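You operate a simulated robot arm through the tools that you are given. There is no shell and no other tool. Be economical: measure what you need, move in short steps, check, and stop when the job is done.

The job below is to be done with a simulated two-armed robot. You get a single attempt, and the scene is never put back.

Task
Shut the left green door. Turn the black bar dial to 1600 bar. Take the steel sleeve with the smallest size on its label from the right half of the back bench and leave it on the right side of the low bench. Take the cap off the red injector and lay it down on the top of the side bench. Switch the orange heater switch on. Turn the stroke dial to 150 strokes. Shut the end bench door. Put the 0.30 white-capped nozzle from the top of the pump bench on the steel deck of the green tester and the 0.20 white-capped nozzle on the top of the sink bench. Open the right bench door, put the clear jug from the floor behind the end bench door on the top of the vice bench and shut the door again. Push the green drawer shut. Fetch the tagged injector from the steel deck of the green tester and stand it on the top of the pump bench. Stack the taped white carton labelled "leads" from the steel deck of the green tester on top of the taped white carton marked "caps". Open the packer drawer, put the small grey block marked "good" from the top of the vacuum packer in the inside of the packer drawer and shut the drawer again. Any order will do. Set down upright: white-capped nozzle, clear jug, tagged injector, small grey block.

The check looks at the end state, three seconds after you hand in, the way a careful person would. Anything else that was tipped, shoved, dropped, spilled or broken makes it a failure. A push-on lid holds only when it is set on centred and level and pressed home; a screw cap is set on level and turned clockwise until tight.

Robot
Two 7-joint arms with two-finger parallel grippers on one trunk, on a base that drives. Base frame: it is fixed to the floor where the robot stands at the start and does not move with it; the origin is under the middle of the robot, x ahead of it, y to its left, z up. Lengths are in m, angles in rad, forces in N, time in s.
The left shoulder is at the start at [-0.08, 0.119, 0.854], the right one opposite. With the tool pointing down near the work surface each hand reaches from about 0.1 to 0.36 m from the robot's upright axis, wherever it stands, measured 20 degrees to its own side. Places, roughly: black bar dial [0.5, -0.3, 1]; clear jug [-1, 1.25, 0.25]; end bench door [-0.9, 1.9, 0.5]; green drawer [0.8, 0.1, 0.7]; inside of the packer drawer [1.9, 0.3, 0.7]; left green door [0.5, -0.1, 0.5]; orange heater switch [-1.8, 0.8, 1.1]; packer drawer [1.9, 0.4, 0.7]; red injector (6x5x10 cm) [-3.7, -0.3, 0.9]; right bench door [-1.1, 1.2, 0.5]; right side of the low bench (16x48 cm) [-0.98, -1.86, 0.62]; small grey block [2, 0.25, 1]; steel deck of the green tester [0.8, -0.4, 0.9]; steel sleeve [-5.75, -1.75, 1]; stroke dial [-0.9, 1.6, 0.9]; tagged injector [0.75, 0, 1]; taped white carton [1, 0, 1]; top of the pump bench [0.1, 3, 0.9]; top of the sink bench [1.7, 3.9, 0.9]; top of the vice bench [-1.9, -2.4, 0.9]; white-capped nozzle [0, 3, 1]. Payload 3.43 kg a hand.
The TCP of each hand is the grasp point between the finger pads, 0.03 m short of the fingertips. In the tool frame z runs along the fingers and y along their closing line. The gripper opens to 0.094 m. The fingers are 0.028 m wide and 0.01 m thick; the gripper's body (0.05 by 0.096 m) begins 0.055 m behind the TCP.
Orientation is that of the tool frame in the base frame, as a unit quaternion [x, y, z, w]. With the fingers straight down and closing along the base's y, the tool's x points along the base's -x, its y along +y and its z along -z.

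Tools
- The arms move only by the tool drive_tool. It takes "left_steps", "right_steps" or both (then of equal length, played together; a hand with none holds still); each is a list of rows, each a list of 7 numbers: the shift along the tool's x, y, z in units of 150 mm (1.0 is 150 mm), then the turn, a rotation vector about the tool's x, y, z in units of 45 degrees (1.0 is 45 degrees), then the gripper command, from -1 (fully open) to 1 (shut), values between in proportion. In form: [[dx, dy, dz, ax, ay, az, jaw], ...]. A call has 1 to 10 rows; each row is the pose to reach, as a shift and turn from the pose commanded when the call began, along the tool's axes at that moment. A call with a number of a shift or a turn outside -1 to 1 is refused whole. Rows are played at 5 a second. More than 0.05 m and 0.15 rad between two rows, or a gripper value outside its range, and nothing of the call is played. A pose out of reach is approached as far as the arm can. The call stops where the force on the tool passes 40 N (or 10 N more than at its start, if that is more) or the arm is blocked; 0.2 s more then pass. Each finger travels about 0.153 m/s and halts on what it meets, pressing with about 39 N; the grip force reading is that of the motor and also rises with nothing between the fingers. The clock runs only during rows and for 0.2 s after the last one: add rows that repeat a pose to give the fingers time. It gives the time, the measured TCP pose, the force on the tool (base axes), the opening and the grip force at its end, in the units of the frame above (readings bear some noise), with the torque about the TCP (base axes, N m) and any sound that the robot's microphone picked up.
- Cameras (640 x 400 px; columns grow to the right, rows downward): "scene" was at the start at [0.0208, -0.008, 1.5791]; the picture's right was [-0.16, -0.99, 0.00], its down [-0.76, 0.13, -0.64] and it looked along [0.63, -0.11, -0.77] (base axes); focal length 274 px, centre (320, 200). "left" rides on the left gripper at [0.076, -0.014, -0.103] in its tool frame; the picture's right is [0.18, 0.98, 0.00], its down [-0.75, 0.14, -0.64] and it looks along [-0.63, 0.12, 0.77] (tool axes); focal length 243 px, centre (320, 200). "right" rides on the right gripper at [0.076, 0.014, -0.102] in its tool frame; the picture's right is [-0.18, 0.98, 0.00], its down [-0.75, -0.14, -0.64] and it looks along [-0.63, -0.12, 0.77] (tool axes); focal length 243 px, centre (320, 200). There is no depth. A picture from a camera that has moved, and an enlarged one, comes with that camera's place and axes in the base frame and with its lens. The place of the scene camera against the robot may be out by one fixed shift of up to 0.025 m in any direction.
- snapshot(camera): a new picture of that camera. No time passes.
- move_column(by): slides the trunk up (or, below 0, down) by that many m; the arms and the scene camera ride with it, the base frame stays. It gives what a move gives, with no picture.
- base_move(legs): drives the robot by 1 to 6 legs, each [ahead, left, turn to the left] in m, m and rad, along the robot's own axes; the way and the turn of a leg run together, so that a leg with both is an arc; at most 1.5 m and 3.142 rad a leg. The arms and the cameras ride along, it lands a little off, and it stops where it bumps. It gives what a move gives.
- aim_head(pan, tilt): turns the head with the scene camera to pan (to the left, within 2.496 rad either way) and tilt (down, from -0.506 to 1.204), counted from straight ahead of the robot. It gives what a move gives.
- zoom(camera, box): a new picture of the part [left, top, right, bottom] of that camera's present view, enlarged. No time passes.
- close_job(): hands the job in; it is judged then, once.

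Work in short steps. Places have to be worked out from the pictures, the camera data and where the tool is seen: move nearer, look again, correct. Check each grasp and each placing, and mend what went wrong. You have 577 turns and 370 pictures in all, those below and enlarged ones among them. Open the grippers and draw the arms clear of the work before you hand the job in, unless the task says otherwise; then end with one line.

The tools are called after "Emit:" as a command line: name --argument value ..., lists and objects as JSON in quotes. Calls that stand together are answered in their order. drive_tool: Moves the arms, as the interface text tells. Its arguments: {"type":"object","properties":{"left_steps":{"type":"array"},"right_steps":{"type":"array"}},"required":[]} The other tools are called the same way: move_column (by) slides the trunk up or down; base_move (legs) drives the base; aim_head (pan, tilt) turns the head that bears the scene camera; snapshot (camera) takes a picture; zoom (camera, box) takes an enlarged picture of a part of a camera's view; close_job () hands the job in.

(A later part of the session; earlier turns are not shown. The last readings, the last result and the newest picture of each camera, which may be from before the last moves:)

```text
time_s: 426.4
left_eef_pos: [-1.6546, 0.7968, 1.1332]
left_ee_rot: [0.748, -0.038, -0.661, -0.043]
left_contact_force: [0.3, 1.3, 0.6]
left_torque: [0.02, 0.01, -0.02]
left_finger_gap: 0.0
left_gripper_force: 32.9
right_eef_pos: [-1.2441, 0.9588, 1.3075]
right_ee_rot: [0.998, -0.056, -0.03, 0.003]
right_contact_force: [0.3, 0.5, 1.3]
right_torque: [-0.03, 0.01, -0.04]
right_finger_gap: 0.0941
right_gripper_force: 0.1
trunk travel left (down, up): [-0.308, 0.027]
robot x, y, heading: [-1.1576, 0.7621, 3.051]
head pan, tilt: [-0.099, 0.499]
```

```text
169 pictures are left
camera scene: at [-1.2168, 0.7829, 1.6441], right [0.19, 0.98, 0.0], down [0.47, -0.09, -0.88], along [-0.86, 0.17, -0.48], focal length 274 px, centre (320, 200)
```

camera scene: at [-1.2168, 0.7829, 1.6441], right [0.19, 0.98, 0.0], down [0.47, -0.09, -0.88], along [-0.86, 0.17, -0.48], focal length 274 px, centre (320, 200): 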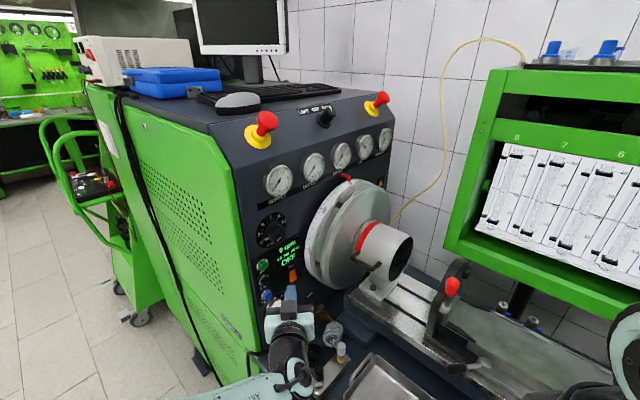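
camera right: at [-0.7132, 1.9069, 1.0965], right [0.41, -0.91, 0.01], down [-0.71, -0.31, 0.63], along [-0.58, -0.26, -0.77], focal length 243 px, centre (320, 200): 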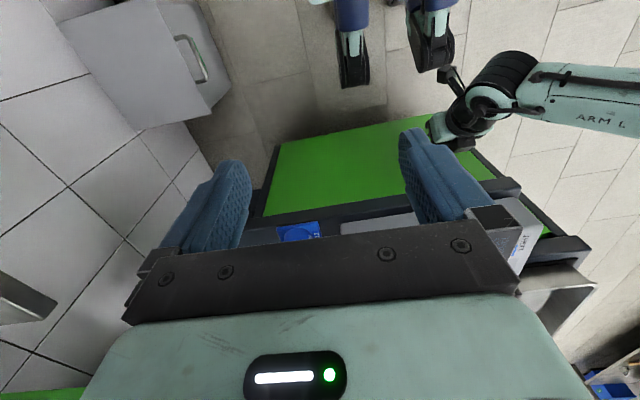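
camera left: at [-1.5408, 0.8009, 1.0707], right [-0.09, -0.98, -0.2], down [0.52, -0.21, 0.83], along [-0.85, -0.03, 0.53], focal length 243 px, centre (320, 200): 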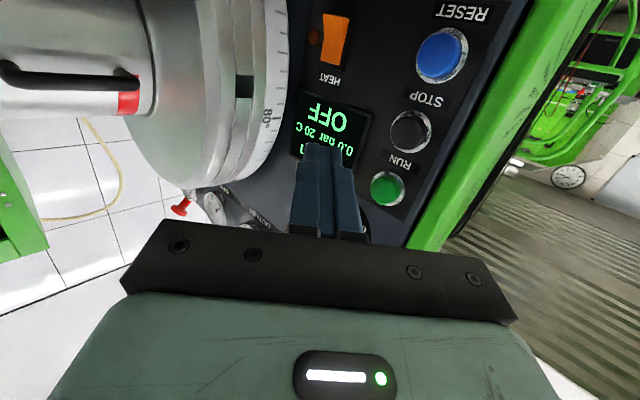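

Closer zoom on the rocker to see which end is pressed.

Emit:
zoom --camera "left" --box '[290, 0, 390, 70]'

```text
5.71 times, centred on (340, 35) of left
camera zoom: at [-1.5408, 0.8009, 1.0707], right [-0.09, -0.98, -0.2], down [0.52, -0.21, 0.83], along [-0.85, -0.03, 0.53], focal length 1386 px, centre (206, 1143)
```

zoom: 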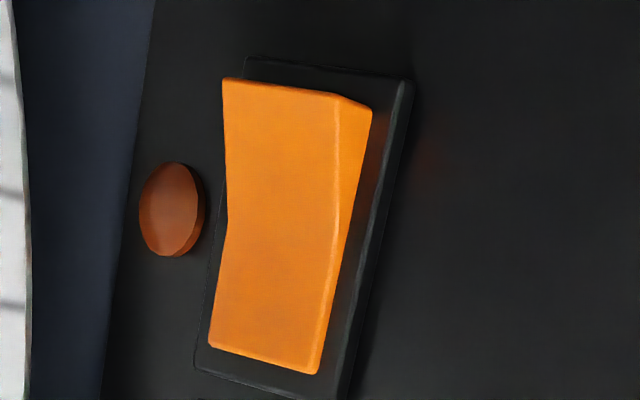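

The lower end sticks out, so that's the end to press. I roll the hand 90° (narrow side toward the flywheel) before pressing.

Emit:
drive_tool --left_steps '[[0, 0, 0, 0, 0, 0.17, 1], [0, 0, 0, 0, 0, 0.34, 1], [0, 0, 0, 0, 0, 0.51, 1], [0, 0, 0, 0, 0, 0.68, 1], [0, 0, 0, 0, 0, 0.85, 1], [0, 0, 0, 0, 0, 1, 1]]'

Emit:
drive_tool --left_steps '[[0, 0, 0, 0, 0, 0.17, 1], [0, 0, 0, 0, 0, 0.34, 1], [0, 0, 0, 0, 0, 0.51, 1], [0, 0, 0, 0, 0, 0.68, 1], [0, 0, 0, 0, 0, 0.85, 1], [0, 0, 0, 0, 0, 1, 1]]'

Emit:
snapshot --camera "left"

```text
time_s: 427.8
left_eef_pos: [-1.6526, 0.7977, 1.1342]
left_ee_rot: [0.677, -0.322, -0.626, 0.214]
left_contact_force: [-0.4, 0.5, -0.2]
left_torque: [0.0, 0.03, -0.01]
left_finger_gap: 0.0
left_gripper_force: 33.0
right_eef_pos: [-1.2439, 0.9584, 1.3071]
right_ee_rot: [0.998, -0.055, -0.029, 0.003]
right_contact_force: [0.4, -0.4, -0.4]
right_torque: [-0.01, 0.04, 0.03]
right_finger_gap: 0.094
right_gripper_force: 0.1
trunk travel left (down, up): [-0.308, 0.027]
robot x, y, heading: [-1.1573, 0.7646, 3.059]
head pan, tilt: [-0.099, 0.499]
```

```text
time_s: 429.1
left_eef_pos: [-1.653, 0.7994, 1.1351]
left_ee_rot: [-0.502, 0.558, 0.496, -0.436]
left_contact_force: [-0.5, -0.2, 0.6]
left_torque: [-0.02, 0.0, -0.02]
left_finger_gap: 0.0002
left_gripper_force: 33.4
right_eef_pos: [-1.2434, 0.9583, 1.3076]
right_ee_rot: [0.998, -0.056, -0.03, 0.003]
right_contact_force: [-0.9, -0.2, -1.2]
right_torque: [-0.01, 0.01, 0.0]
right_finger_gap: 0.0938
right_gripper_force: 0.0
trunk travel left (down, up): [-0.308, 0.027]
robot x, y, heading: [-1.1579, 0.7616, 3.049]
head pan, tilt: [-0.099, 0.499]
```

```text
167 pictures are left
camera left: at [-1.5582, 0.7111, 1.1318], right [-0.14, -0.18, 0.97], down [0.7, 0.68, 0.23], along [-0.7, 0.72, 0.03], focal length 243 px, centre (320, 200)
```

left: 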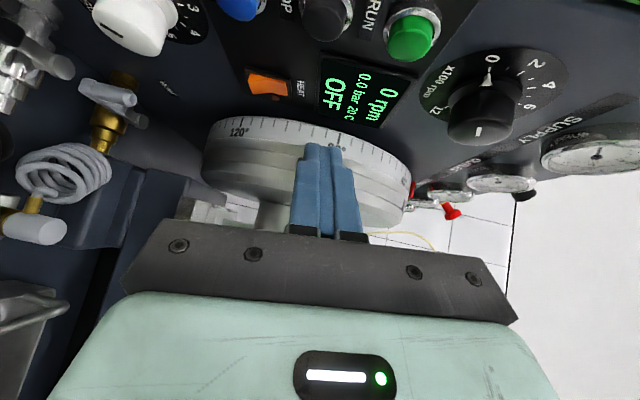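

Lower rocker end at ≈(-1.793,0.810,1.048). I lower the fingertips to that height and press forward slowly.

Emit:
drive_tool --left_steps '[[0.02, -0.2, 0, 0, 0, 0, 1], [0.04, -0.45, 0, 0, 0, 0, 1], [0.04, -0.47, 0.25, 0, 0, 0, 1], [0.04, -0.47, 0.5, 0, 0, 0, 1], [0.04, -0.47, 0.65, 0, 0, 0, 1]]'

Emit:
snapshot --camera "left"

```text
time_s: 430.4
left_eef_pos: [-1.7418, 0.8016, 1.0527]
left_ee_rot: [-0.503, 0.557, 0.497, -0.436]
left_contact_force: [-1.0, -0.6, 0.3]
left_torque: [0.01, 0.02, 0.0]
left_finger_gap: 0.0002
left_gripper_force: 33.1
right_eef_pos: [-1.2433, 0.9596, 1.3075]
right_ee_rot: [0.998, -0.056, -0.03, 0.003]
right_contact_force: [0.0, -0.1, -0.7]
right_torque: [0.01, 0.02, 0.02]
right_finger_gap: 0.0939
right_gripper_force: 0.1
trunk travel left (down, up): [-0.308, 0.027]
robot x, y, heading: [-1.1622, 0.7613, 3.05]
head pan, tilt: [-0.099, 0.499]
```

```text
166 pictures are left
camera left: at [-1.6481, 0.7156, 1.0502], right [-0.14, -0.18, 0.97], down [0.7, 0.67, 0.23], along [-0.7, 0.71, 0.03], focal length 243 px, centre (320, 200)
```

left: 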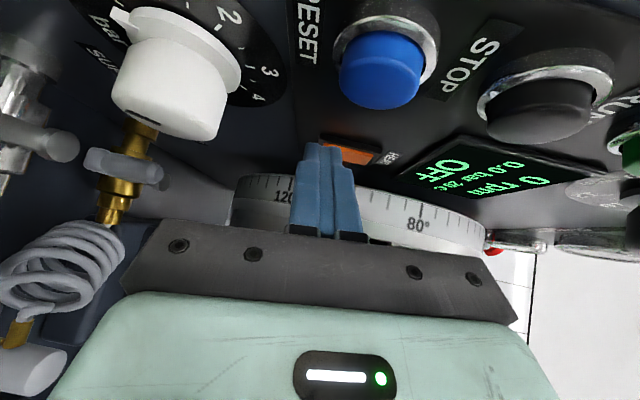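

Fingertips are right at the rocker's lower end. I press forward in small increments.

Emit:
drive_tool --left_steps '[[0, 0.03, 0.04, 0, 0, 0, 1], [0, 0.03, 0.08, 0, 0, 0, 1], [0, 0.03, 0.12, 0, 0, 0, 1], [0, 0.03, 0.16, 0, 0, 0, 1], [0, 0.03, 0.2, 0, 0, 0, 1], [0, 0.03, 0.24, 0, 0, 0, 1], [0, 0.03, 0.28, 0, 0, 0, 1]]'

Emit:
snapshot --camera "left"

```text
time_s: 431.1
left_eef_pos: [-1.7513, 0.8036, 1.0559]
left_ee_rot: [-0.503, 0.557, 0.497, -0.436]
left_contact_force: [31.7, -10.2, 4.3]
left_torque: [-0.33, 0.19, 0.19]
left_finger_gap: 0.0
left_gripper_force: 32.9
right_eef_pos: [-1.2384, 0.9568, 1.3079]
right_ee_rot: [0.998, -0.054, -0.032, 0.003]
right_contact_force: [-0.4, -0.3, 0.1]
right_torque: [0.01, -0.03, 0.0]
right_finger_gap: 0.0942
right_gripper_force: 0.0
trunk travel left (down, up): [-0.308, 0.027]
robot x, y, heading: [-1.1617, 0.7653, 3.05]
head pan, tilt: [-0.099, 0.499]
stopped in row 3 (left hand): the force on the tool passed its limit at 47 N (the readings are from after the stop); the commanded pose is now the measured one
```

```text
165 pictures are left
camera left: at [-1.6562, 0.7171, 1.0536], right [-0.14, -0.18, 0.97], down [0.7, 0.67, 0.23], along [-0.7, 0.72, 0.03], focal length 243 px, centre (320, 200)
```

left: 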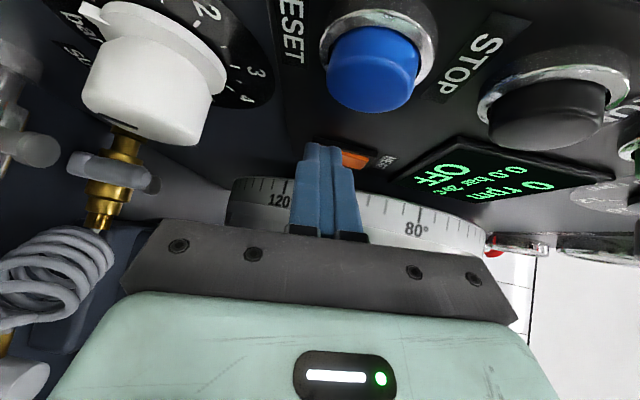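

Pressed to 47 N. I retract and inspect the switch.

Emit:
drive_tool --left_steps '[[0, 0, -0.3, 0, 0, 0, 1], [0, 0, -0.6, 0, 0, 0, 1], [0, 0.3, -0.7, 0, 0, 0, 1]]'

Emit:
zoom --camera "left" --box '[200, 40, 340, 130]'

Emit:
zoom --camera "scene" --box '[240, 200, 320, 300]'

```text
time_s: 431.9
left_eef_pos: [-1.6582, 0.7929, 1.1105]
left_ee_rot: [-0.503, 0.559, 0.496, -0.435]
left_contact_force: [0.6, 0.4, 0.4]
left_torque: [0.0, 0.01, 0.02]
left_finger_gap: 0.0002
left_gripper_force: 32.7
right_eef_pos: [-1.2435, 0.9589, 1.3073]
right_ee_rot: [0.998, -0.055, -0.03, 0.003]
right_contact_force: [-0.4, -0.3, 0.0]
right_torque: [0.0, 0.0, -0.03]
right_finger_gap: 0.094
right_gripper_force: 0.0
trunk travel left (down, up): [-0.308, 0.027]
robot x, y, heading: [-1.158, 0.768, 3.048]
head pan, tilt: [-0.099, 0.499]
```

```text
4.44 times, centred on (270, 85) of left
camera zoom: at [-1.5635, 0.707, 1.1082], right [-0.15, -0.18, 0.97], down [0.7, 0.67, 0.23], along [-0.7, 0.72, 0.03], focal length 1078 px, centre (542, 711)
```

zoom: 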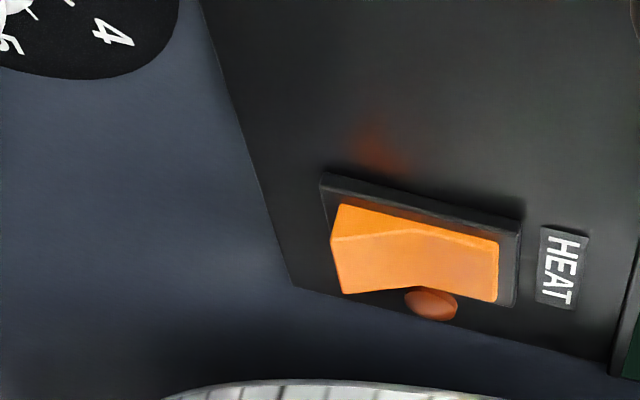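

```text
4.00 times, centred on (280, 250) of scene
camera zoom: at [-1.2162, 0.7826, 1.6443], right [0.19, 0.98, 0.0], down [0.47, -0.09, -0.88], along [-0.86, 0.17, -0.48], focal length 1094 px, centre (480, 0)
```

zoom: 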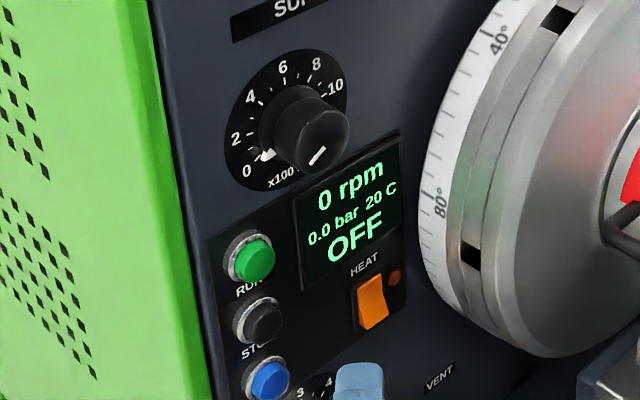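

The press was blocked because the panel is oblique to my hand. I yaw the hand ~32° to face the panel squarely, then re-measure.

Emit:
drive_tool --left_steps '[[0, 0, -0.1, 0, 0.17, 0, 1], [0, 0, -0.2, 0, 0.34, 0, 1], [0, 0, -0.2, 0, 0.51, 0, 1], [0, 0, -0.2, 0, 0.7, 0, 1]]'

Emit:
snapshot --camera "left"

Emit:
snapshot --camera "scene"

```text
time_s: 432.9
left_eef_pos: [-1.6275, 0.7891, 1.1159]
left_ee_rot: [0.619, -0.418, -0.34, 0.571]
left_contact_force: [-0.4, 0.4, 0.4]
left_torque: [0.0, 0.03, 0.0]
left_finger_gap: 0.0001
left_gripper_force: 32.9
right_eef_pos: [-1.2444, 0.9606, 1.3065]
right_ee_rot: [0.998, -0.054, -0.03, 0.002]
right_contact_force: [-0.1, 0.3, -0.3]
right_torque: [0.0, 0.01, 0.04]
right_finger_gap: 0.0938
right_gripper_force: 0.1
trunk travel left (down, up): [-0.308, 0.027]
robot x, y, heading: [-1.1636, 0.7665, 3.051]
head pan, tilt: [-0.099, 0.499]
```

```text
162 pictures are left
camera left: at [-1.5018, 0.7651, 1.1175], right [-0.05, -0.16, 0.99], down [0.24, 0.95, 0.17], along [-0.97, 0.25, -0.01], focal length 243 px, centre (320, 200)
```

left: 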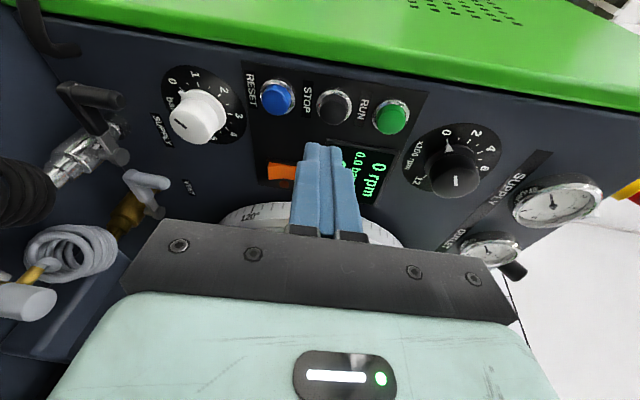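

```text
161 pictures are left
camera scene: at [-1.2163, 0.7836, 1.6442], right [0.19, 0.98, 0.0], down [0.47, -0.09, -0.88], along [-0.86, 0.17, -0.48], focal length 274 px, centre (320, 200)
```

scene: 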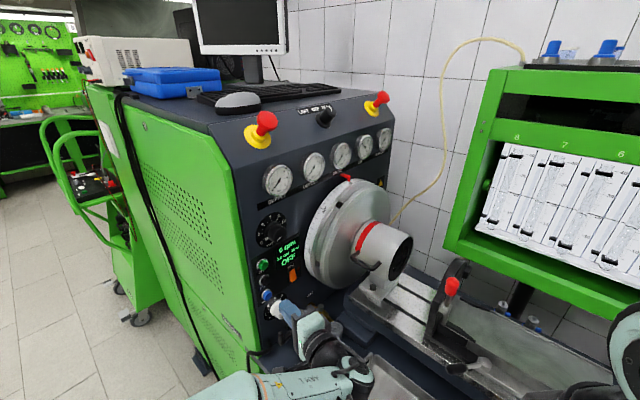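

Re-measured: lower end at (-1.79,0.816,1.047). I align (down 4.6 cm, right 9.6 cm), then approach.

Emit:
drive_tool --left_steps '[[-0.16, -0.08, 0, 0, 0, 0, 1], [-0.32, -0.16, 0, 0, 0, 0, 1], [-0.48, -0.24, 0.1, 0, 0, 0, 1], [-0.64, -0.31, 0.2, 0, 0, 0, 1], [-0.64, -0.31, 0.4, 0, 0, 0, 1]]'

Emit:
snapshot --camera "left"

```text
time_s: 434.1
left_eef_pos: [-1.7169, 0.849, 1.058]
left_ee_rot: [0.618, -0.419, -0.341, 0.571]
left_contact_force: [-0.2, -0.3, 0.2]
left_torque: [-0.01, 0.02, 0.01]
left_finger_gap: 0.0
left_gripper_force: 32.8
right_eef_pos: [-1.243, 0.9575, 1.3058]
right_ee_rot: [0.998, -0.055, -0.031, 0.003]
right_contact_force: [-0.3, -0.5, -0.7]
right_torque: [0.01, -0.06, 0.0]
right_finger_gap: 0.0939
right_gripper_force: 0.0
trunk travel left (down, up): [-0.308, 0.027]
robot x, y, heading: [-1.1583, 0.7626, 3.052]
head pan, tilt: [-0.099, 0.499]
```

```text
160 pictures are left
camera left: at [-1.5913, 0.8255, 1.0591], right [-0.05, -0.17, 0.98], down [0.25, 0.95, 0.17], along [-0.97, 0.25, -0.01], focal length 243 px, centre (320, 200)
```

left: 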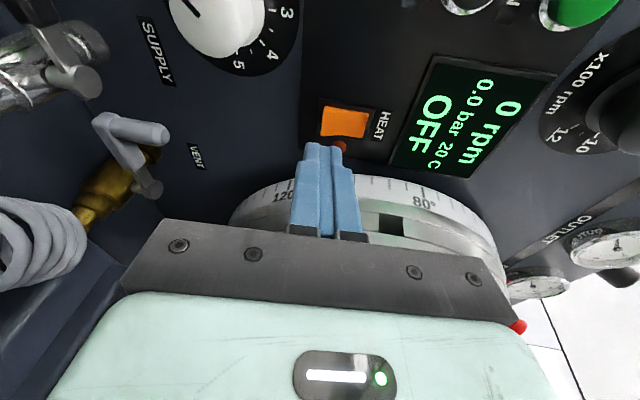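

Fingertips are on line with the lower rocker end. I press forward.

Emit:
drive_tool --left_steps '[[0, -0.02, 0.1, 0, 0, 0, 1], [0, -0.02, 0.2, 0, 0, 0, 1], [0, -0.02, 0.26, 0, 0, 0, 1], [0, -0.02, 0.3, 0, 0, 0, 1], [0, -0.02, 0.34, 0, 0, 0, 1], [0, -0.02, 0.38, 0, 0, 0, 1], [0, -0.02, 0.42, 0, 0, 0, 1], [0, -0.02, 0.46, 0, 0, 0, 1]]'

Emit:
drive_tool --left_steps '[[0, 0, -0.2, 0, 0, 0, 1], [0, 0, -0.5, 0, 0, 0, 1]]'

Emit:
zoom --camera "left" --box '[260, 80, 420, 180]'

```text
time_s: 435.7
left_eef_pos: [-1.763, 0.8298, 1.0473]
left_ee_rot: [0.621, -0.419, -0.343, 0.567]
left_contact_force: [28.7, -1.6, 3.3]
left_torque: [-0.09, 0.22, 0.75]
left_finger_gap: 0.0
left_gripper_force: 32.6
right_eef_pos: [-1.2379, 0.9585, 1.3076]
right_ee_rot: [0.998, -0.056, -0.032, 0.003]
right_contact_force: [0.5, -0.2, -0.3]
right_torque: [0.03, -0.06, 0.03]
right_finger_gap: 0.094
right_gripper_force: 0.1
trunk travel left (down, up): [-0.308, 0.027]
robot x, y, heading: [-1.1604, 0.7634, 3.05]
head pan, tilt: [-0.099, 0.499]
stopped in row 7 (left hand): the force on the tool passed its limit at 46 N (the readings are from after the stop); the commanded pose is now the measured one
```

```text
time_s: 436.3
left_eef_pos: [-1.697, 0.8599, 1.0526]
left_ee_rot: [0.619, -0.42, -0.343, 0.568]
left_contact_force: [0.6, 0.4, 0.9]
left_torque: [-0.01, 0.01, -0.05]
left_finger_gap: 0.0
left_gripper_force: 33.2
right_eef_pos: [-1.2401, 0.9594, 1.3063]
right_ee_rot: [0.998, -0.056, -0.031, 0.003]
right_contact_force: [-0.3, 0.3, 0.5]
right_torque: [0.0, 0.03, 0.03]
right_finger_gap: 0.0939
right_gripper_force: 0.0
trunk travel left (down, up): [-0.308, 0.027]
robot x, y, heading: [-1.1585, 0.7687, 3.048]
head pan, tilt: [-0.099, 0.499]
```

```text
4.00 times, centred on (340, 130) of left
camera zoom: at [-1.5704, 0.8348, 1.0552], right [-0.05, -0.17, 0.98], down [0.25, 0.95, 0.18], along [-0.97, 0.25, -0.01], focal length 970 px, centre (240, 480)
```

zoom: 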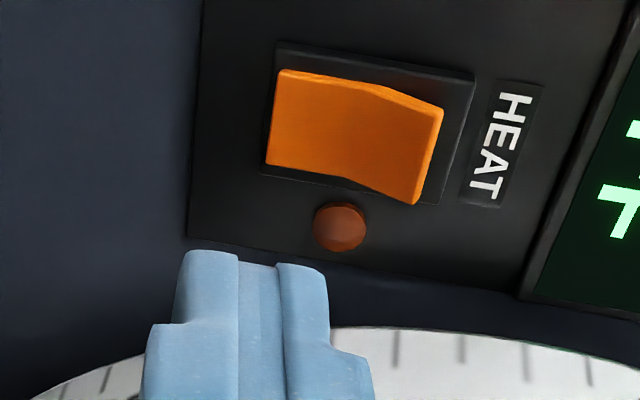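

The rocker has flipped (lower end now in, upper end out). I check the lamp/display from the scene camera.

Emit:
zoom --camera "scene" --box '[240, 200, 320, 300]'

```text
4.00 times, centred on (280, 250) of scene
camera zoom: at [-1.2134, 0.7832, 1.6442], right [0.19, 0.98, 0.0], down [0.47, -0.09, -0.88], along [-0.86, 0.17, -0.48], focal length 1094 px, centre (480, 0)
```

zoom: 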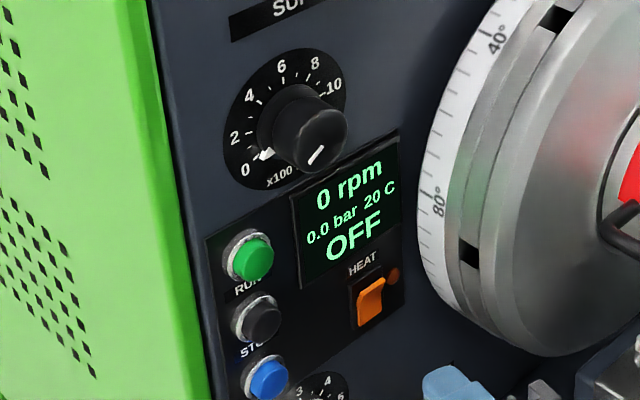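

Heater switched. I retract the hand and undo its yaw, roll and pitch while backing the base off.

Emit:
drive_tool --left_steps '[[0, 0, -0.25, 0, 0, 0, 1], [0.2, 0.1, -0.4, 0, 0, 0, 1], [0.4, 0.3, -0.5, 0, 0, 0, 1]]'

Emit:
base_move --legs '[[-0.3, 0.05, 0]]'

Emit:
drive_tool --left_steps '[[0, 0, 0, 0, -0.17, 0, 1], [0, 0, 0, 0, -0.34, 0, 1], [0, 0, 0, 0, -0.51, 0, 1], [0, 0, 0, 0, -0.7, 0, 1]]'

Emit:
drive_tool --left_steps '[[0, 0, 0, 0, 0, -0.17, 1], [0, 0, 0, 0, 0, -0.34, 1], [0, 0, 0, 0, 0, -0.51, 1], [0, 0, 0, 0, 0, -0.68, 1], [0, 0, 0, 0, 0, -0.85, 1], [0, 0, 0, 0, 0, -1, 1]]'

Emit:
drive_tool --left_steps '[[0, 0, 0, 0, 0, -0.17, 1], [0, 0, 0, 0, 0, -0.34, 1], [0, 0, 0, 0, 0, -0.51, 1], [0, 0, 0, 0, 0, -0.68, 1], [0, 0, 0, 0, 0, -0.85, 1], [0, 0, 0, 0, 0, -1, 1]]'

Emit:
snapshot --camera "scene"

```text
time_s: 437.1
left_eef_pos: [-1.6125, 0.833, 1.1092]
left_ee_rot: [0.619, -0.421, -0.341, 0.568]
left_contact_force: [-0.6, 0.1, -0.1]
left_torque: [0.0, 0.02, -0.03]
left_finger_gap: 0.0001
left_gripper_force: 32.9
right_eef_pos: [-1.2418, 0.9584, 1.3075]
right_ee_rot: [0.998, -0.056, -0.03, 0.001]
right_contact_force: [0.4, -0.2, 0.4]
right_torque: [-0.01, -0.01, 0.02]
right_finger_gap: 0.094
right_gripper_force: 0.2
trunk travel left (down, up): [-0.308, 0.027]
robot x, y, heading: [-1.1591, 0.7655, 3.05]
head pan, tilt: [-0.099, 0.499]
```

```text
time_s: 439.2
left_eef_pos: [-1.3181, 0.7598, 1.109]
left_ee_rot: [0.62, -0.422, -0.341, 0.567]
left_contact_force: [0.8, 0.7, -1.1]
left_torque: [0.04, 0.0, 0.01]
left_finger_gap: 0.0001
left_gripper_force: 33.1
right_eef_pos: [-0.9474, 0.8829, 1.3078]
right_ee_rot: [0.998, -0.056, -0.03, 0.002]
right_contact_force: [0.4, 0.4, 0.6]
right_torque: [0.01, 0.0, 0.0]
right_finger_gap: 0.094
right_gripper_force: 0.0
trunk travel left (down, up): [-0.308, 0.027]
robot x, y, heading: [-0.8654, 0.6897, 3.049]
head pan, tilt: [-0.099, 0.499]
```

```text
time_s: 440.2
left_eef_pos: [-1.3197, 0.7591, 1.11]
left_ee_rot: [-0.502, 0.561, 0.498, -0.431]
left_contact_force: [0.7, 0.0, 0.3]
left_torque: [-0.03, 0.02, -0.03]
left_finger_gap: 0.0001
left_gripper_force: 33.0
right_eef_pos: [-0.948, 0.8817, 1.3071]
right_ee_rot: [0.998, -0.056, -0.03, 0.003]
right_contact_force: [0.1, -0.1, -1.1]
right_torque: [0.02, 0.01, -0.05]
right_finger_gap: 0.0939
right_gripper_force: 0.0
trunk travel left (down, up): [-0.308, 0.027]
robot x, y, heading: [-0.8638, 0.6916, 3.05]
head pan, tilt: [-0.099, 0.499]
```

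```text
time_s: 441.6
left_eef_pos: [-1.319, 0.7585, 1.1094]
left_ee_rot: [0.679, -0.324, -0.625, 0.208]
left_contact_force: [-0.7, -0.2, -0.3]
left_torque: [-0.02, 0.01, 0.01]
left_finger_gap: 0.0
left_gripper_force: 33.3
right_eef_pos: [-0.9488, 0.8827, 1.3064]
right_ee_rot: [0.998, -0.056, -0.03, 0.002]
right_contact_force: [-0.5, -0.3, 0.3]
right_torque: [0.0, 0.01, 0.0]
right_finger_gap: 0.0941
right_gripper_force: 0.0
trunk travel left (down, up): [-0.308, 0.027]
robot x, y, heading: [-0.8655, 0.6885, 3.047]
head pan, tilt: [-0.099, 0.499]
```

```text
time_s: 443.0
left_eef_pos: [-1.3194, 0.7601, 1.1093]
left_ee_rot: [0.752, -0.04, -0.657, -0.047]
left_contact_force: [-0.4, 0.3, 0.1]
left_torque: [-0.02, 0.0, 0.02]
left_finger_gap: 0.0002
left_gripper_force: 33.5
right_eef_pos: [-0.9476, 0.8824, 1.3073]
right_ee_rot: [0.998, -0.057, -0.03, 0.002]
right_contact_force: [0.0, 0.3, 0.5]
right_torque: [0.01, 0.02, 0.01]
right_finger_gap: 0.0942
right_gripper_force: 0.1
trunk travel left (down, up): [-0.308, 0.027]
robot x, y, heading: [-0.8623, 0.6891, 3.051]
head pan, tilt: [-0.099, 0.499]
```

```text
157 pictures are left
camera scene: at [-0.9211, 0.7064, 1.6442], right [0.19, 0.98, 0.0], down [0.47, -0.09, -0.88], along [-0.86, 0.17, -0.48], focal length 274 px, centre (320, 200)
```

scene: 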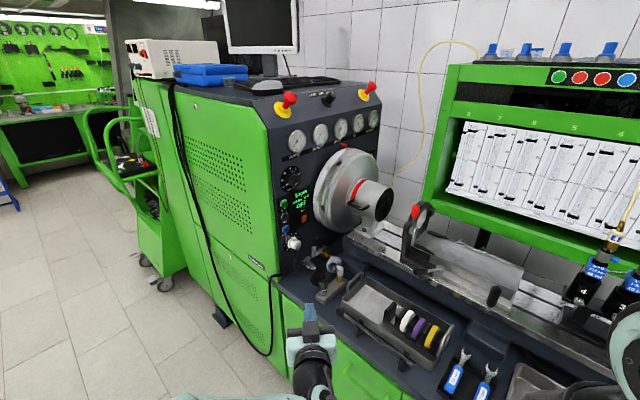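

Next, the right bench door: handle bar near (-1.21,1.06,0.72), hinge on the right. I position in front of it and roll the left hand for a vertical grip.

Emit:
base_move --legs '[[-0.25, 0, 0], [0, 0, -0.86], [-0.03, 0.13, 0]]'

Emit:
drive_tool --left_steps '[[0, 0, 0, 0, 0, 0.17, 0], [0, 0, 0, 0, 0, 0.34, 0], [0, 0, 0, 0, 0, 0.51, 0], [0, 0, 0, 0, 0, 0.68, 0], [0, 0, 0, 0, 0, 0.85, 0], [0, 0, 0, 0, 0, 1, 0]]'

Emit:
drive_tool --left_steps '[[0, 0, 0, 0, 0, 0.17, 0], [0, 0, 0, 0, 0, 0.34, 0], [0, 0, 0, 0, 0, 0.51, 0], [0, 0, 0, 0, 0, 0.68, 0], [0, 0, 0, 0, 0, 0.85, 0], [0, 0, 0, 0, 0, 1, 0]]'

Emit:
move_column --by -0.3

Emit:
aim_head --pan 0.1 --tilt 0.7

Emit:
snapshot --camera "scene"

Emit:
snapshot --camera "left"

```text
time_s: 448.4
left_eef_pos: [-0.9578, 0.9498, 1.108]
left_ee_rot: [0.67, -0.342, -0.581, -0.309]
left_contact_force: [-0.5, 1.0, -0.3]
left_torque: [0.05, 0.0, 0.0]
left_finger_gap: 0.0
left_gripper_force: 33.1
right_eef_pos: [-0.6187, 0.7562, 1.3068]
right_ee_rot: [0.889, -0.458, -0.028, -0.01]
right_contact_force: [-0.1, -0.3, 0.4]
right_torque: [-0.01, -0.02, 0.01]
right_finger_gap: 0.0942
right_gripper_force: 0.0
trunk travel left (down, up): [-0.308, 0.027]
robot x, y, heading: [-0.7067, 0.5614, 2.212]
head pan, tilt: [-0.099, 0.499]
```

```text
time_s: 449.8
left_eef_pos: [-0.9586, 0.9492, 1.1087]
left_ee_rot: [-0.487, 0.573, 0.656, 0.063]
left_contact_force: [-0.6, -0.3, 0.0]
left_torque: [0.03, 0.0, -0.01]
left_finger_gap: 0.0468
left_gripper_force: 0.1
right_eef_pos: [-0.6188, 0.7572, 1.3077]
right_ee_rot: [0.889, -0.457, -0.029, -0.01]
right_contact_force: [-0.2, 1.2, -0.4]
right_torque: [-0.04, 0.01, -0.01]
right_finger_gap: 0.0939
right_gripper_force: 0.2
trunk travel left (down, up): [-0.308, 0.027]
robot x, y, heading: [-0.7078, 0.563, 2.208]
head pan, tilt: [-0.099, 0.499]
```

```text
time_s: 451.2
left_eef_pos: [-0.9586, 0.9502, 1.1083]
left_ee_rot: [-0.232, 0.715, 0.63, -0.194]
left_contact_force: [-0.4, -0.4, -0.1]
left_torque: [-0.02, -0.02, 0.01]
left_finger_gap: 0.0472
left_gripper_force: 0.1
right_eef_pos: [-0.6181, 0.7573, 1.3051]
right_ee_rot: [0.889, -0.458, -0.028, -0.01]
right_contact_force: [0.0, 0.2, 0.7]
right_torque: [0.01, -0.02, -0.02]
right_finger_gap: 0.0937
right_gripper_force: 0.1
trunk travel left (down, up): [-0.308, 0.027]
robot x, y, heading: [-0.7051, 0.5608, 2.21]
head pan, tilt: [-0.099, 0.499]
```

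```text
time_s: 454.2
left_eef_pos: [-0.9589, 0.9496, 0.8085]
left_ee_rot: [-0.232, 0.716, 0.63, -0.193]
left_contact_force: [0.0, -0.2, -0.1]
left_torque: [0.0, 0.02, 0.01]
left_finger_gap: 0.047
left_gripper_force: 0.0
right_eef_pos: [-0.6191, 0.7582, 1.0069]
right_ee_rot: [0.889, -0.457, -0.029, -0.009]
right_contact_force: [0.1, 0.0, -0.3]
right_torque: [-0.01, 0.0, 0.0]
right_finger_gap: 0.0942
right_gripper_force: 0.0
trunk travel left (down, up): [-0.008, 0.327]
robot x, y, heading: [-0.7106, 0.5673, 2.207]
head pan, tilt: [-0.099, 0.499]
```

```text
time_s: 454.9
left_eef_pos: [-0.9586, 0.95, 0.8082]
left_ee_rot: [-0.232, 0.716, 0.63, -0.193]
left_contact_force: [0.1, -0.1, 0.8]
left_torque: [-0.02, -0.02, -0.02]
left_finger_gap: 0.0471
left_gripper_force: 0.1
right_eef_pos: [-0.6185, 0.7576, 1.0068]
right_ee_rot: [0.889, -0.458, -0.029, -0.01]
right_contact_force: [-1.2, -0.7, -0.3]
right_torque: [0.0, -0.03, 0.0]
right_finger_gap: 0.0941
right_gripper_force: 0.0
trunk travel left (down, up): [-0.008, 0.327]
robot x, y, heading: [-0.7063, 0.5645, 2.211]
head pan, tilt: [0.099, 0.7]
```

```text
156 pictures are left
camera scene: at [-0.7782, 0.6367, 1.3179], right [0.74, 0.67, 0.0], down [0.43, -0.48, -0.77], along [-0.52, 0.57, -0.64], focal length 274 px, centre (320, 200)
```

scene: 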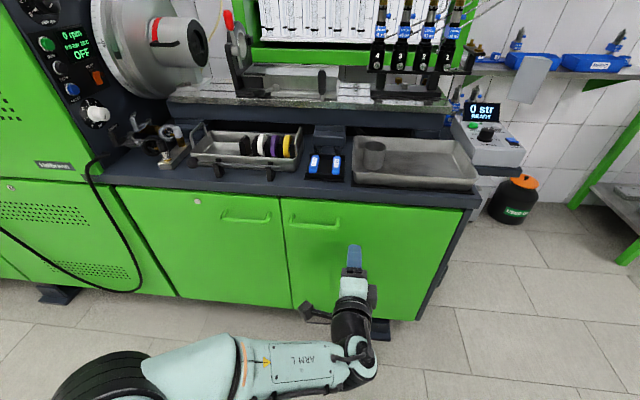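

```text
155 pictures are left
camera left: at [-0.9608, 0.8233, 0.8066], right [-0.24, -0.01, 0.97], down [0.97, -0.07, 0.24], along [0.07, 1.0, 0.03], focal length 243 px, centre (320, 200)
```

left: 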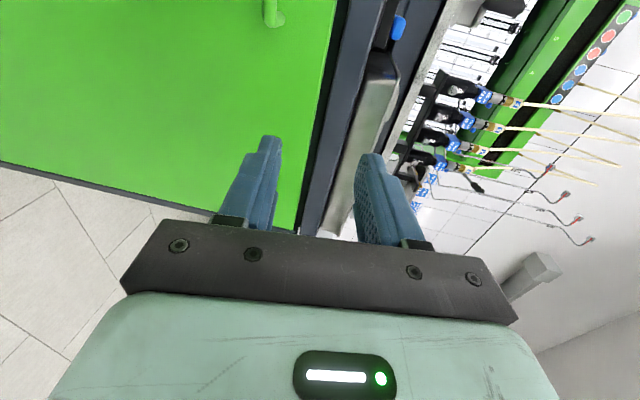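

Handle at ≈(-1.184,1.064,0.744). I lower the hand 6 cm, move left 0.11 and forward 0.12, then re-check.

Emit:
drive_tool --left_steps '[[0, -0.2, 0, 0, 0, 0, 0], [0, -0.42, 0, 0, 0, 0, 0]]'

Emit:
base_move --legs '[[0.12, 0.11, 0]]'

Emit:
snapshot --camera "left"

Emit:
snapshot --camera "scene"

```text
time_s: 455.5
left_eef_pos: [-0.9525, 0.9446, 0.7469]
left_ee_rot: [-0.233, 0.716, 0.63, -0.192]
left_contact_force: [0.2, 0.3, 0.3]
left_torque: [0.0, -0.01, -0.02]
left_finger_gap: 0.0472
left_gripper_force: 0.0
right_eef_pos: [-0.618, 0.7571, 1.0069]
right_ee_rot: [0.889, -0.457, -0.028, -0.01]
right_contact_force: [-0.1, 0.6, -1.1]
right_torque: [0.0, 0.02, 0.01]
right_finger_gap: 0.0938
right_gripper_force: 0.0
trunk travel left (down, up): [-0.008, 0.327]
robot x, y, heading: [-0.7086, 0.5667, 2.216]
head pan, tilt: [0.099, 0.7]
```

```text
time_s: 457.1
left_eef_pos: [-1.1105, 0.9742, 0.7475]
left_ee_rot: [-0.232, 0.716, 0.63, -0.192]
left_contact_force: [-0.5, 0.3, 0.0]
left_torque: [0.01, -0.04, -0.02]
left_finger_gap: 0.0469
left_gripper_force: 0.1
right_eef_pos: [-0.7767, 0.7863, 1.0058]
right_ee_rot: [0.888, -0.458, -0.029, -0.01]
right_contact_force: [-0.3, -0.2, -0.3]
right_torque: [0.0, -0.02, 0.0]
right_finger_gap: 0.0942
right_gripper_force: 0.0
trunk travel left (down, up): [-0.008, 0.327]
robot x, y, heading: [-0.8673, 0.5957, 2.208]
head pan, tilt: [0.099, 0.7]
```

```text
154 pictures are left
camera left: at [-1.1119, 0.8473, 0.7444], right [-0.24, -0.01, 0.97], down [0.97, -0.08, 0.24], along [0.07, 1.0, 0.03], focal length 243 px, centre (320, 200)
```

left: 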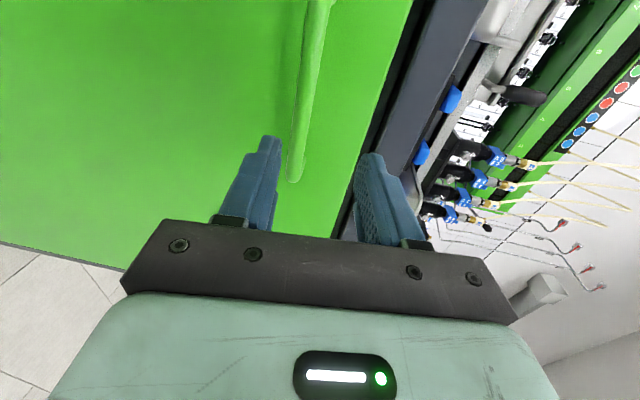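

```text
153 pictures are left
camera scene: at [-0.9367, 0.6672, 1.3179], right [0.74, 0.67, 0.0], down [0.43, -0.48, -0.76], along [-0.51, 0.57, -0.64], focal length 274 px, centre (320, 200)
```

scene: 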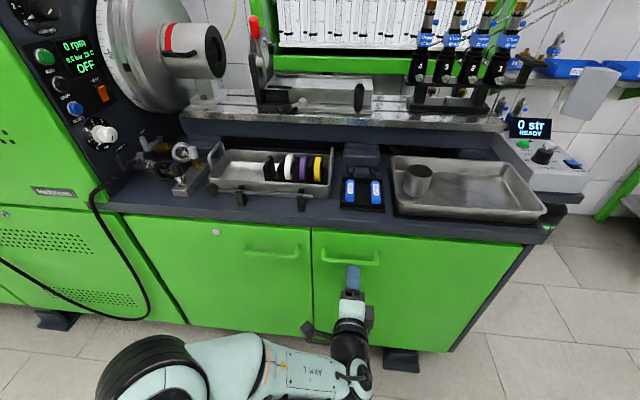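

Aligned with the bar's centre, ~0.115 ahead. I drive in 0.095 and close.

Emit:
base_move --legs '[[0.095, 0, 0]]'

Emit:
snapshot --camera "left"

```text
time_s: 458.4
left_eef_pos: [-1.161, 1.0473, 0.7356]
left_ee_rot: [-0.229, 0.726, 0.62, -0.19]
left_contact_force: [0.4, -0.6, -7.6]
left_torque: [0.03, 0.05, -0.04]
left_finger_gap: 0.0511
left_gripper_force: 3.2
right_eef_pos: [-0.8335, 0.8645, 1.0072]
right_ee_rot: [0.888, -0.458, -0.028, -0.01]
right_contact_force: [0.1, -0.5, 1.3]
right_torque: [0.05, -0.01, 0.03]
right_finger_gap: 0.094
right_gripper_force: 0.0
trunk travel left (down, up): [-0.008, 0.327]
robot x, y, heading: [-0.9229, 0.6739, 2.21]
head pan, tilt: [0.099, 0.7]
stopped in leg 1: the force on the tool passed its limit at 92 N (the readings are from after the stop); the commanded pose is now the measured one
```

```text
152 pictures are left
camera left: at [-1.1649, 0.9191, 0.737], right [-0.24, 0.02, 0.97], down [0.97, -0.08, 0.25], along [0.08, 1.0, 0.0], focal length 243 px, centre (320, 200)
```

left: 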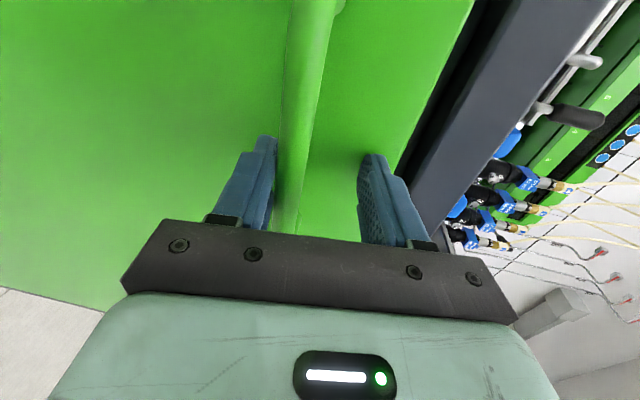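

Bar is between the fingers near the lower one. I shift down 1 cm, back 4 mm, and close.

Emit:
drive_tool --left_steps '[[0, -0.05, -0.04, 0, 0, 0, 0], [0, -0.08, -0.04, 0, 0, 0, 0.4], [0, -0.08, -0.04, 0, 0, 0, 0.9], [0, -0.08, -0.04, 0, 0, 0, 1], [0, -0.08, -0.04, 0, 0, 0, 1]]'

Emit:
snapshot --camera "left"

```text
time_s: 459.7
left_eef_pos: [-1.1571, 1.0391, 0.7195]
left_ee_rot: [-0.229, 0.73, 0.615, -0.189]
left_contact_force: [-0.1, 5.4, -4.6]
left_torque: [-0.03, -0.13, 1.07]
left_finger_gap: 0.0185
left_gripper_force: 44.6
right_eef_pos: [-0.8339, 0.8636, 1.0068]
right_ee_rot: [0.888, -0.458, -0.028, -0.009]
right_contact_force: [-0.2, -0.4, -1.2]
right_torque: [0.0, 0.02, 0.01]
right_finger_gap: 0.094
right_gripper_force: 0.1
trunk travel left (down, up): [-0.008, 0.327]
robot x, y, heading: [-0.9204, 0.6706, 2.216]
head pan, tilt: [0.099, 0.7]
stopped in row 5 (left hand): the force on the tool passed its limit at 40 N (the readings are from after the stop); the commanded pose is now the measured one
```

```text
151 pictures are left
camera left: at [-1.1606, 0.9124, 0.7232], right [-0.25, 0.03, 0.97], down [0.96, -0.07, 0.25], along [0.08, 1.0, -0.01], focal length 243 px, centre (320, 200)
```

left: 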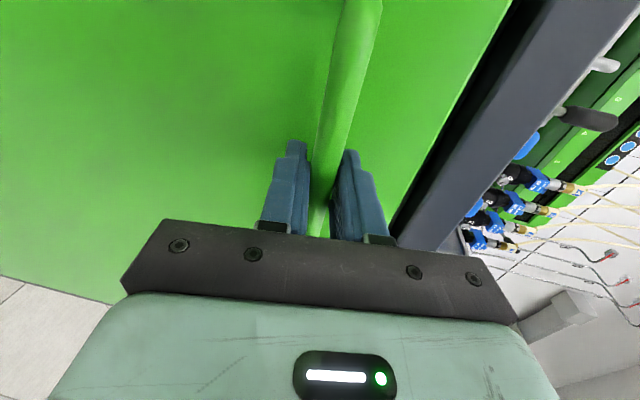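

Handle gripped. I pull the door open with the base, easing to the right along the arc.

Emit:
base_move --legs '[[-0.08, 0, 0], [-0.08, -0.03, 0]]'

Emit:
snapshot --camera "scene"

```text
time_s: 461.4
left_eef_pos: [-1.0335, 0.9229, 0.7225]
left_ee_rot: [-0.227, 0.729, 0.618, -0.19]
left_contact_force: [4.6, 5.0, 5.1]
left_torque: [1.45, -0.71, -0.92]
left_finger_gap: 0.0156
left_gripper_force: 44.9
right_eef_pos: [-0.7091, 0.7478, 1.0067]
right_ee_rot: [0.889, -0.458, -0.028, -0.009]
right_contact_force: [0.7, -0.4, -0.7]
right_torque: [0.0, -0.03, 0.01]
right_finger_gap: 0.094
right_gripper_force: 0.0
trunk travel left (down, up): [-0.008, 0.327]
robot x, y, heading: [-0.7967, 0.5557, 2.211]
head pan, tilt: [0.099, 0.7]
```

```text
150 pictures are left
camera scene: at [-0.8679, 0.6275, 1.3179], right [0.74, 0.67, 0.0], down [0.43, -0.48, -0.77], along [-0.52, 0.56, -0.64], focal length 274 px, centre (320, 200)
```

scene: 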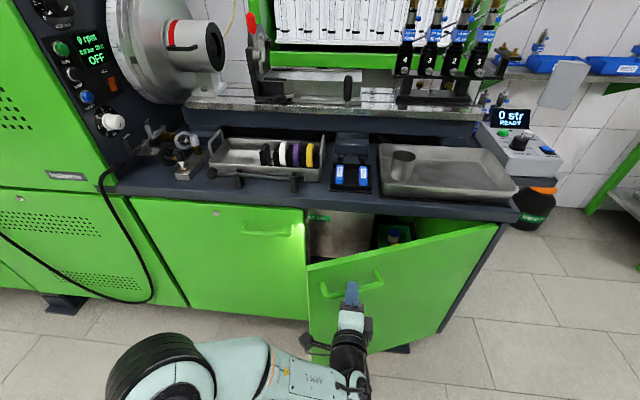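

Opening nicely. Two more arc steps.

Emit:
base_move --legs '[[-0.085, -0.045, 0], [-0.07, -0.065, 0]]'

Emit:
snapshot --camera "scene"

```text
time_s: 463.4
left_eef_pos: [-0.8498, 0.8667, 0.724]
left_ee_rot: [-0.224, 0.729, 0.619, -0.187]
left_contact_force: [3.8, 12.9, 11.5]
left_torque: [1.52, 0.03, -1.3]
left_finger_gap: 0.0166
left_gripper_force: 45.3
right_eef_pos: [-0.5275, 0.6912, 1.0061]
right_ee_rot: [0.888, -0.459, -0.028, -0.009]
right_contact_force: [-0.6, 0.1, -1.0]
right_torque: [-0.04, -0.01, 0.01]
right_finger_gap: 0.0941
right_gripper_force: 0.1
trunk travel left (down, up): [-0.008, 0.327]
robot x, y, heading: [-0.6125, 0.4982, 2.208]
head pan, tilt: [0.099, 0.7]
```

```text
149 pictures are left
camera scene: at [-0.687, 0.5698, 1.3179], right [0.74, 0.67, 0.0], down [0.43, -0.48, -0.77], along [-0.52, 0.57, -0.64], focal length 274 px, centre (320, 200)
```

scene: 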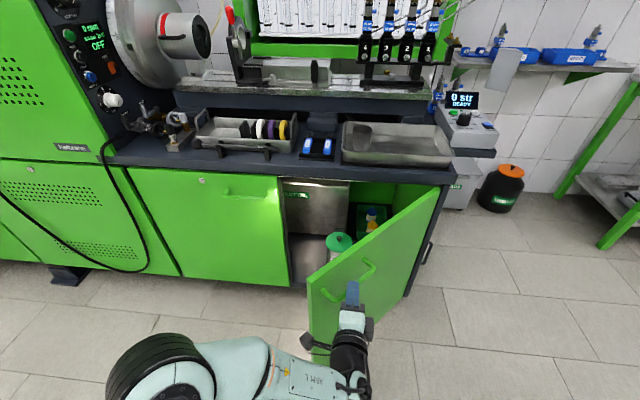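

Continue the arc to ~90°.

Emit:
base_move --legs '[[-0.055, -0.085, 0], [-0.025, -0.095, 0]]'

Emit:
snapshot --camera "scene"

```text
time_s: 466.0
left_eef_pos: [-0.6553, 0.9121, 0.7229]
left_ee_rot: [-0.225, 0.729, 0.619, -0.187]
left_contact_force: [-1.0, 0.0, -0.5]
left_torque: [0.01, 0.02, 0.02]
left_finger_gap: 0.0001
left_gripper_force: 33.4
right_eef_pos: [-0.3334, 0.7346, 1.006]
right_ee_rot: [0.888, -0.458, -0.029, -0.008]
right_contact_force: [-0.2, 0.7, -0.1]
right_torque: [-0.03, 0.03, -0.01]
right_finger_gap: 0.094
right_gripper_force: 0.0
trunk travel left (down, up): [-0.008, 0.327]
robot x, y, heading: [-0.4225, 0.5447, 2.208]
head pan, tilt: [0.099, 0.7]
```

```text
148 pictures are left
camera scene: at [-0.4933, 0.6142, 1.3179], right [0.74, 0.67, 0.0], down [0.43, -0.48, -0.76], along [-0.51, 0.57, -0.64], focal length 274 px, centre (320, 200)
```

scene: 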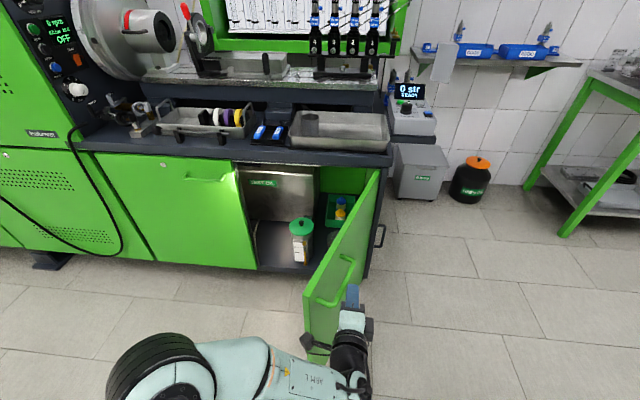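

The grip slipped but the door is ~75° open. I can see a clear jug with a green lid inside; zoom.

Emit:
zoom --camera "scene" --box '[230, 150, 390, 290]'

```text
2.86 times, centred on (310, 220) of scene
camera zoom: at [-0.4933, 0.6142, 1.3179], right [0.74, 0.67, 0.0], down [0.43, -0.48, -0.76], along [-0.51, 0.57, -0.64], focal length 782 px, centre (349, 143)
```

zoom: 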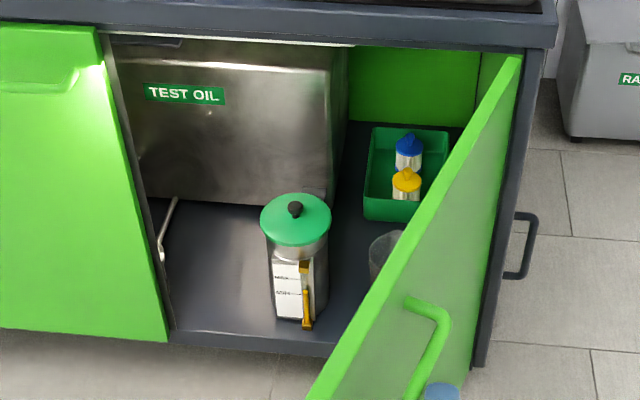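

The clear jug is behind the door to the right of the canister. I swing round to the door's inner side to push it further open with the left hand.

Emit:
base_move --legs '[[-0.2, 0, 0], [0, 0.27, 0], [0.33, 0, 0]]'

Emit:
snapshot --camera "scene"

```text
time_s: 471.9
left_eef_pos: [-0.9505, 0.8555, 0.7228]
left_ee_rot: [-0.226, 0.729, 0.618, -0.188]
left_contact_force: [0.3, -0.3, -0.1]
left_torque: [0.01, 0.0, -0.01]
left_finger_gap: 0.0
left_gripper_force: 32.6
right_eef_pos: [-0.6266, 0.6786, 1.0069]
right_ee_rot: [0.889, -0.458, -0.027, -0.009]
right_contact_force: [0.0, 0.1, 0.5]
right_torque: [0.02, -0.01, -0.03]
right_finger_gap: 0.0938
right_gripper_force: 0.0
trunk travel left (down, up): [-0.008, 0.327]
robot x, y, heading: [-0.7177, 0.4886, 2.209]
head pan, tilt: [0.099, 0.7]
```

```text
146 pictures are left
camera scene: at [-0.7869, 0.5586, 1.3179], right [0.74, 0.67, 0.0], down [0.43, -0.48, -0.76], along [-0.52, 0.56, -0.64], focal length 274 px, centre (320, 200)
```

scene: 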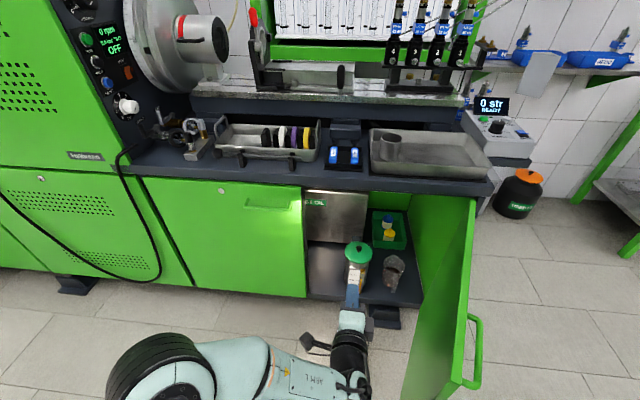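

Now the jug is visible; zoom in.

Emit:
zoom --camera "scene" --box '[300, 190, 480, 320]'

```text
3.08 times, centred on (390, 255) of scene
camera zoom: at [-0.7869, 0.5586, 1.3179], right [0.74, 0.67, 0.0], down [0.43, -0.48, -0.76], along [-0.52, 0.56, -0.64], focal length 842 px, centre (105, 31)
```

zoom: 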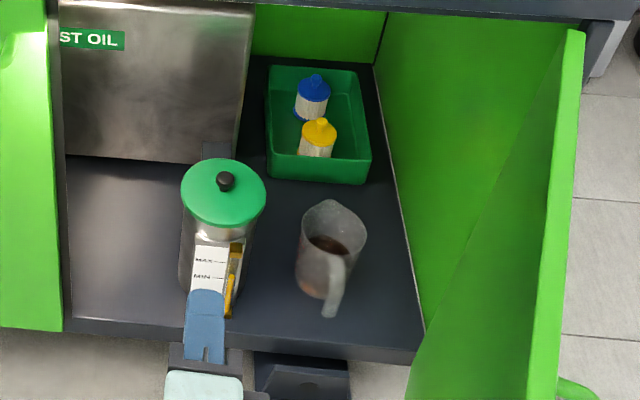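

The jug holds liquid, so it must stay level. First I push the door wider by sweeping the left hand to the right against its inner face.

Emit:
base_move --legs '[[0, -0.28, 0], [0, -0.12, 0], [0, -0.1, 0]]'

Emit:
snapshot --camera "scene"

```text
time_s: 476.8
left_eef_pos: [-0.6166, 1.0998, 0.7226]
left_ee_rot: [-0.23, 0.727, 0.618, -0.192]
left_contact_force: [-0.7, -5.0, 0.4]
left_torque: [0.1, -0.07, -0.35]
left_finger_gap: 0.0
left_gripper_force: 33.1
right_eef_pos: [-0.2904, 0.9267, 1.0075]
right_ee_rot: [0.887, -0.46, -0.028, -0.009]
right_contact_force: [-0.5, 0.1, -0.1]
right_torque: [-0.01, 0.01, -0.06]
right_finger_gap: 0.0942
right_gripper_force: 0.1
trunk travel left (down, up): [-0.008, 0.327]
robot x, y, heading: [-0.3814, 0.7343, 2.207]
head pan, tilt: [0.099, 0.7]
stopped in leg 3: the force on the tool passed its limit at 62 N (the readings are from after the stop); the commanded pose is now the measured one
```

```text
144 pictures are left
camera scene: at [-0.4508, 0.8059, 1.3179], right [0.74, 0.67, 0.0], down [0.43, -0.48, -0.77], along [-0.51, 0.57, -0.64], focal length 274 px, centre (320, 200)
```

scene: 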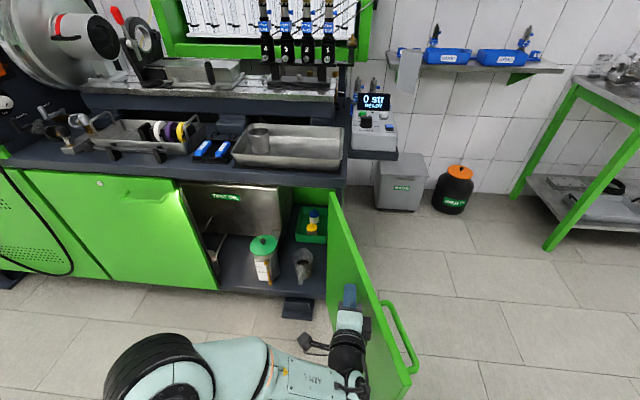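

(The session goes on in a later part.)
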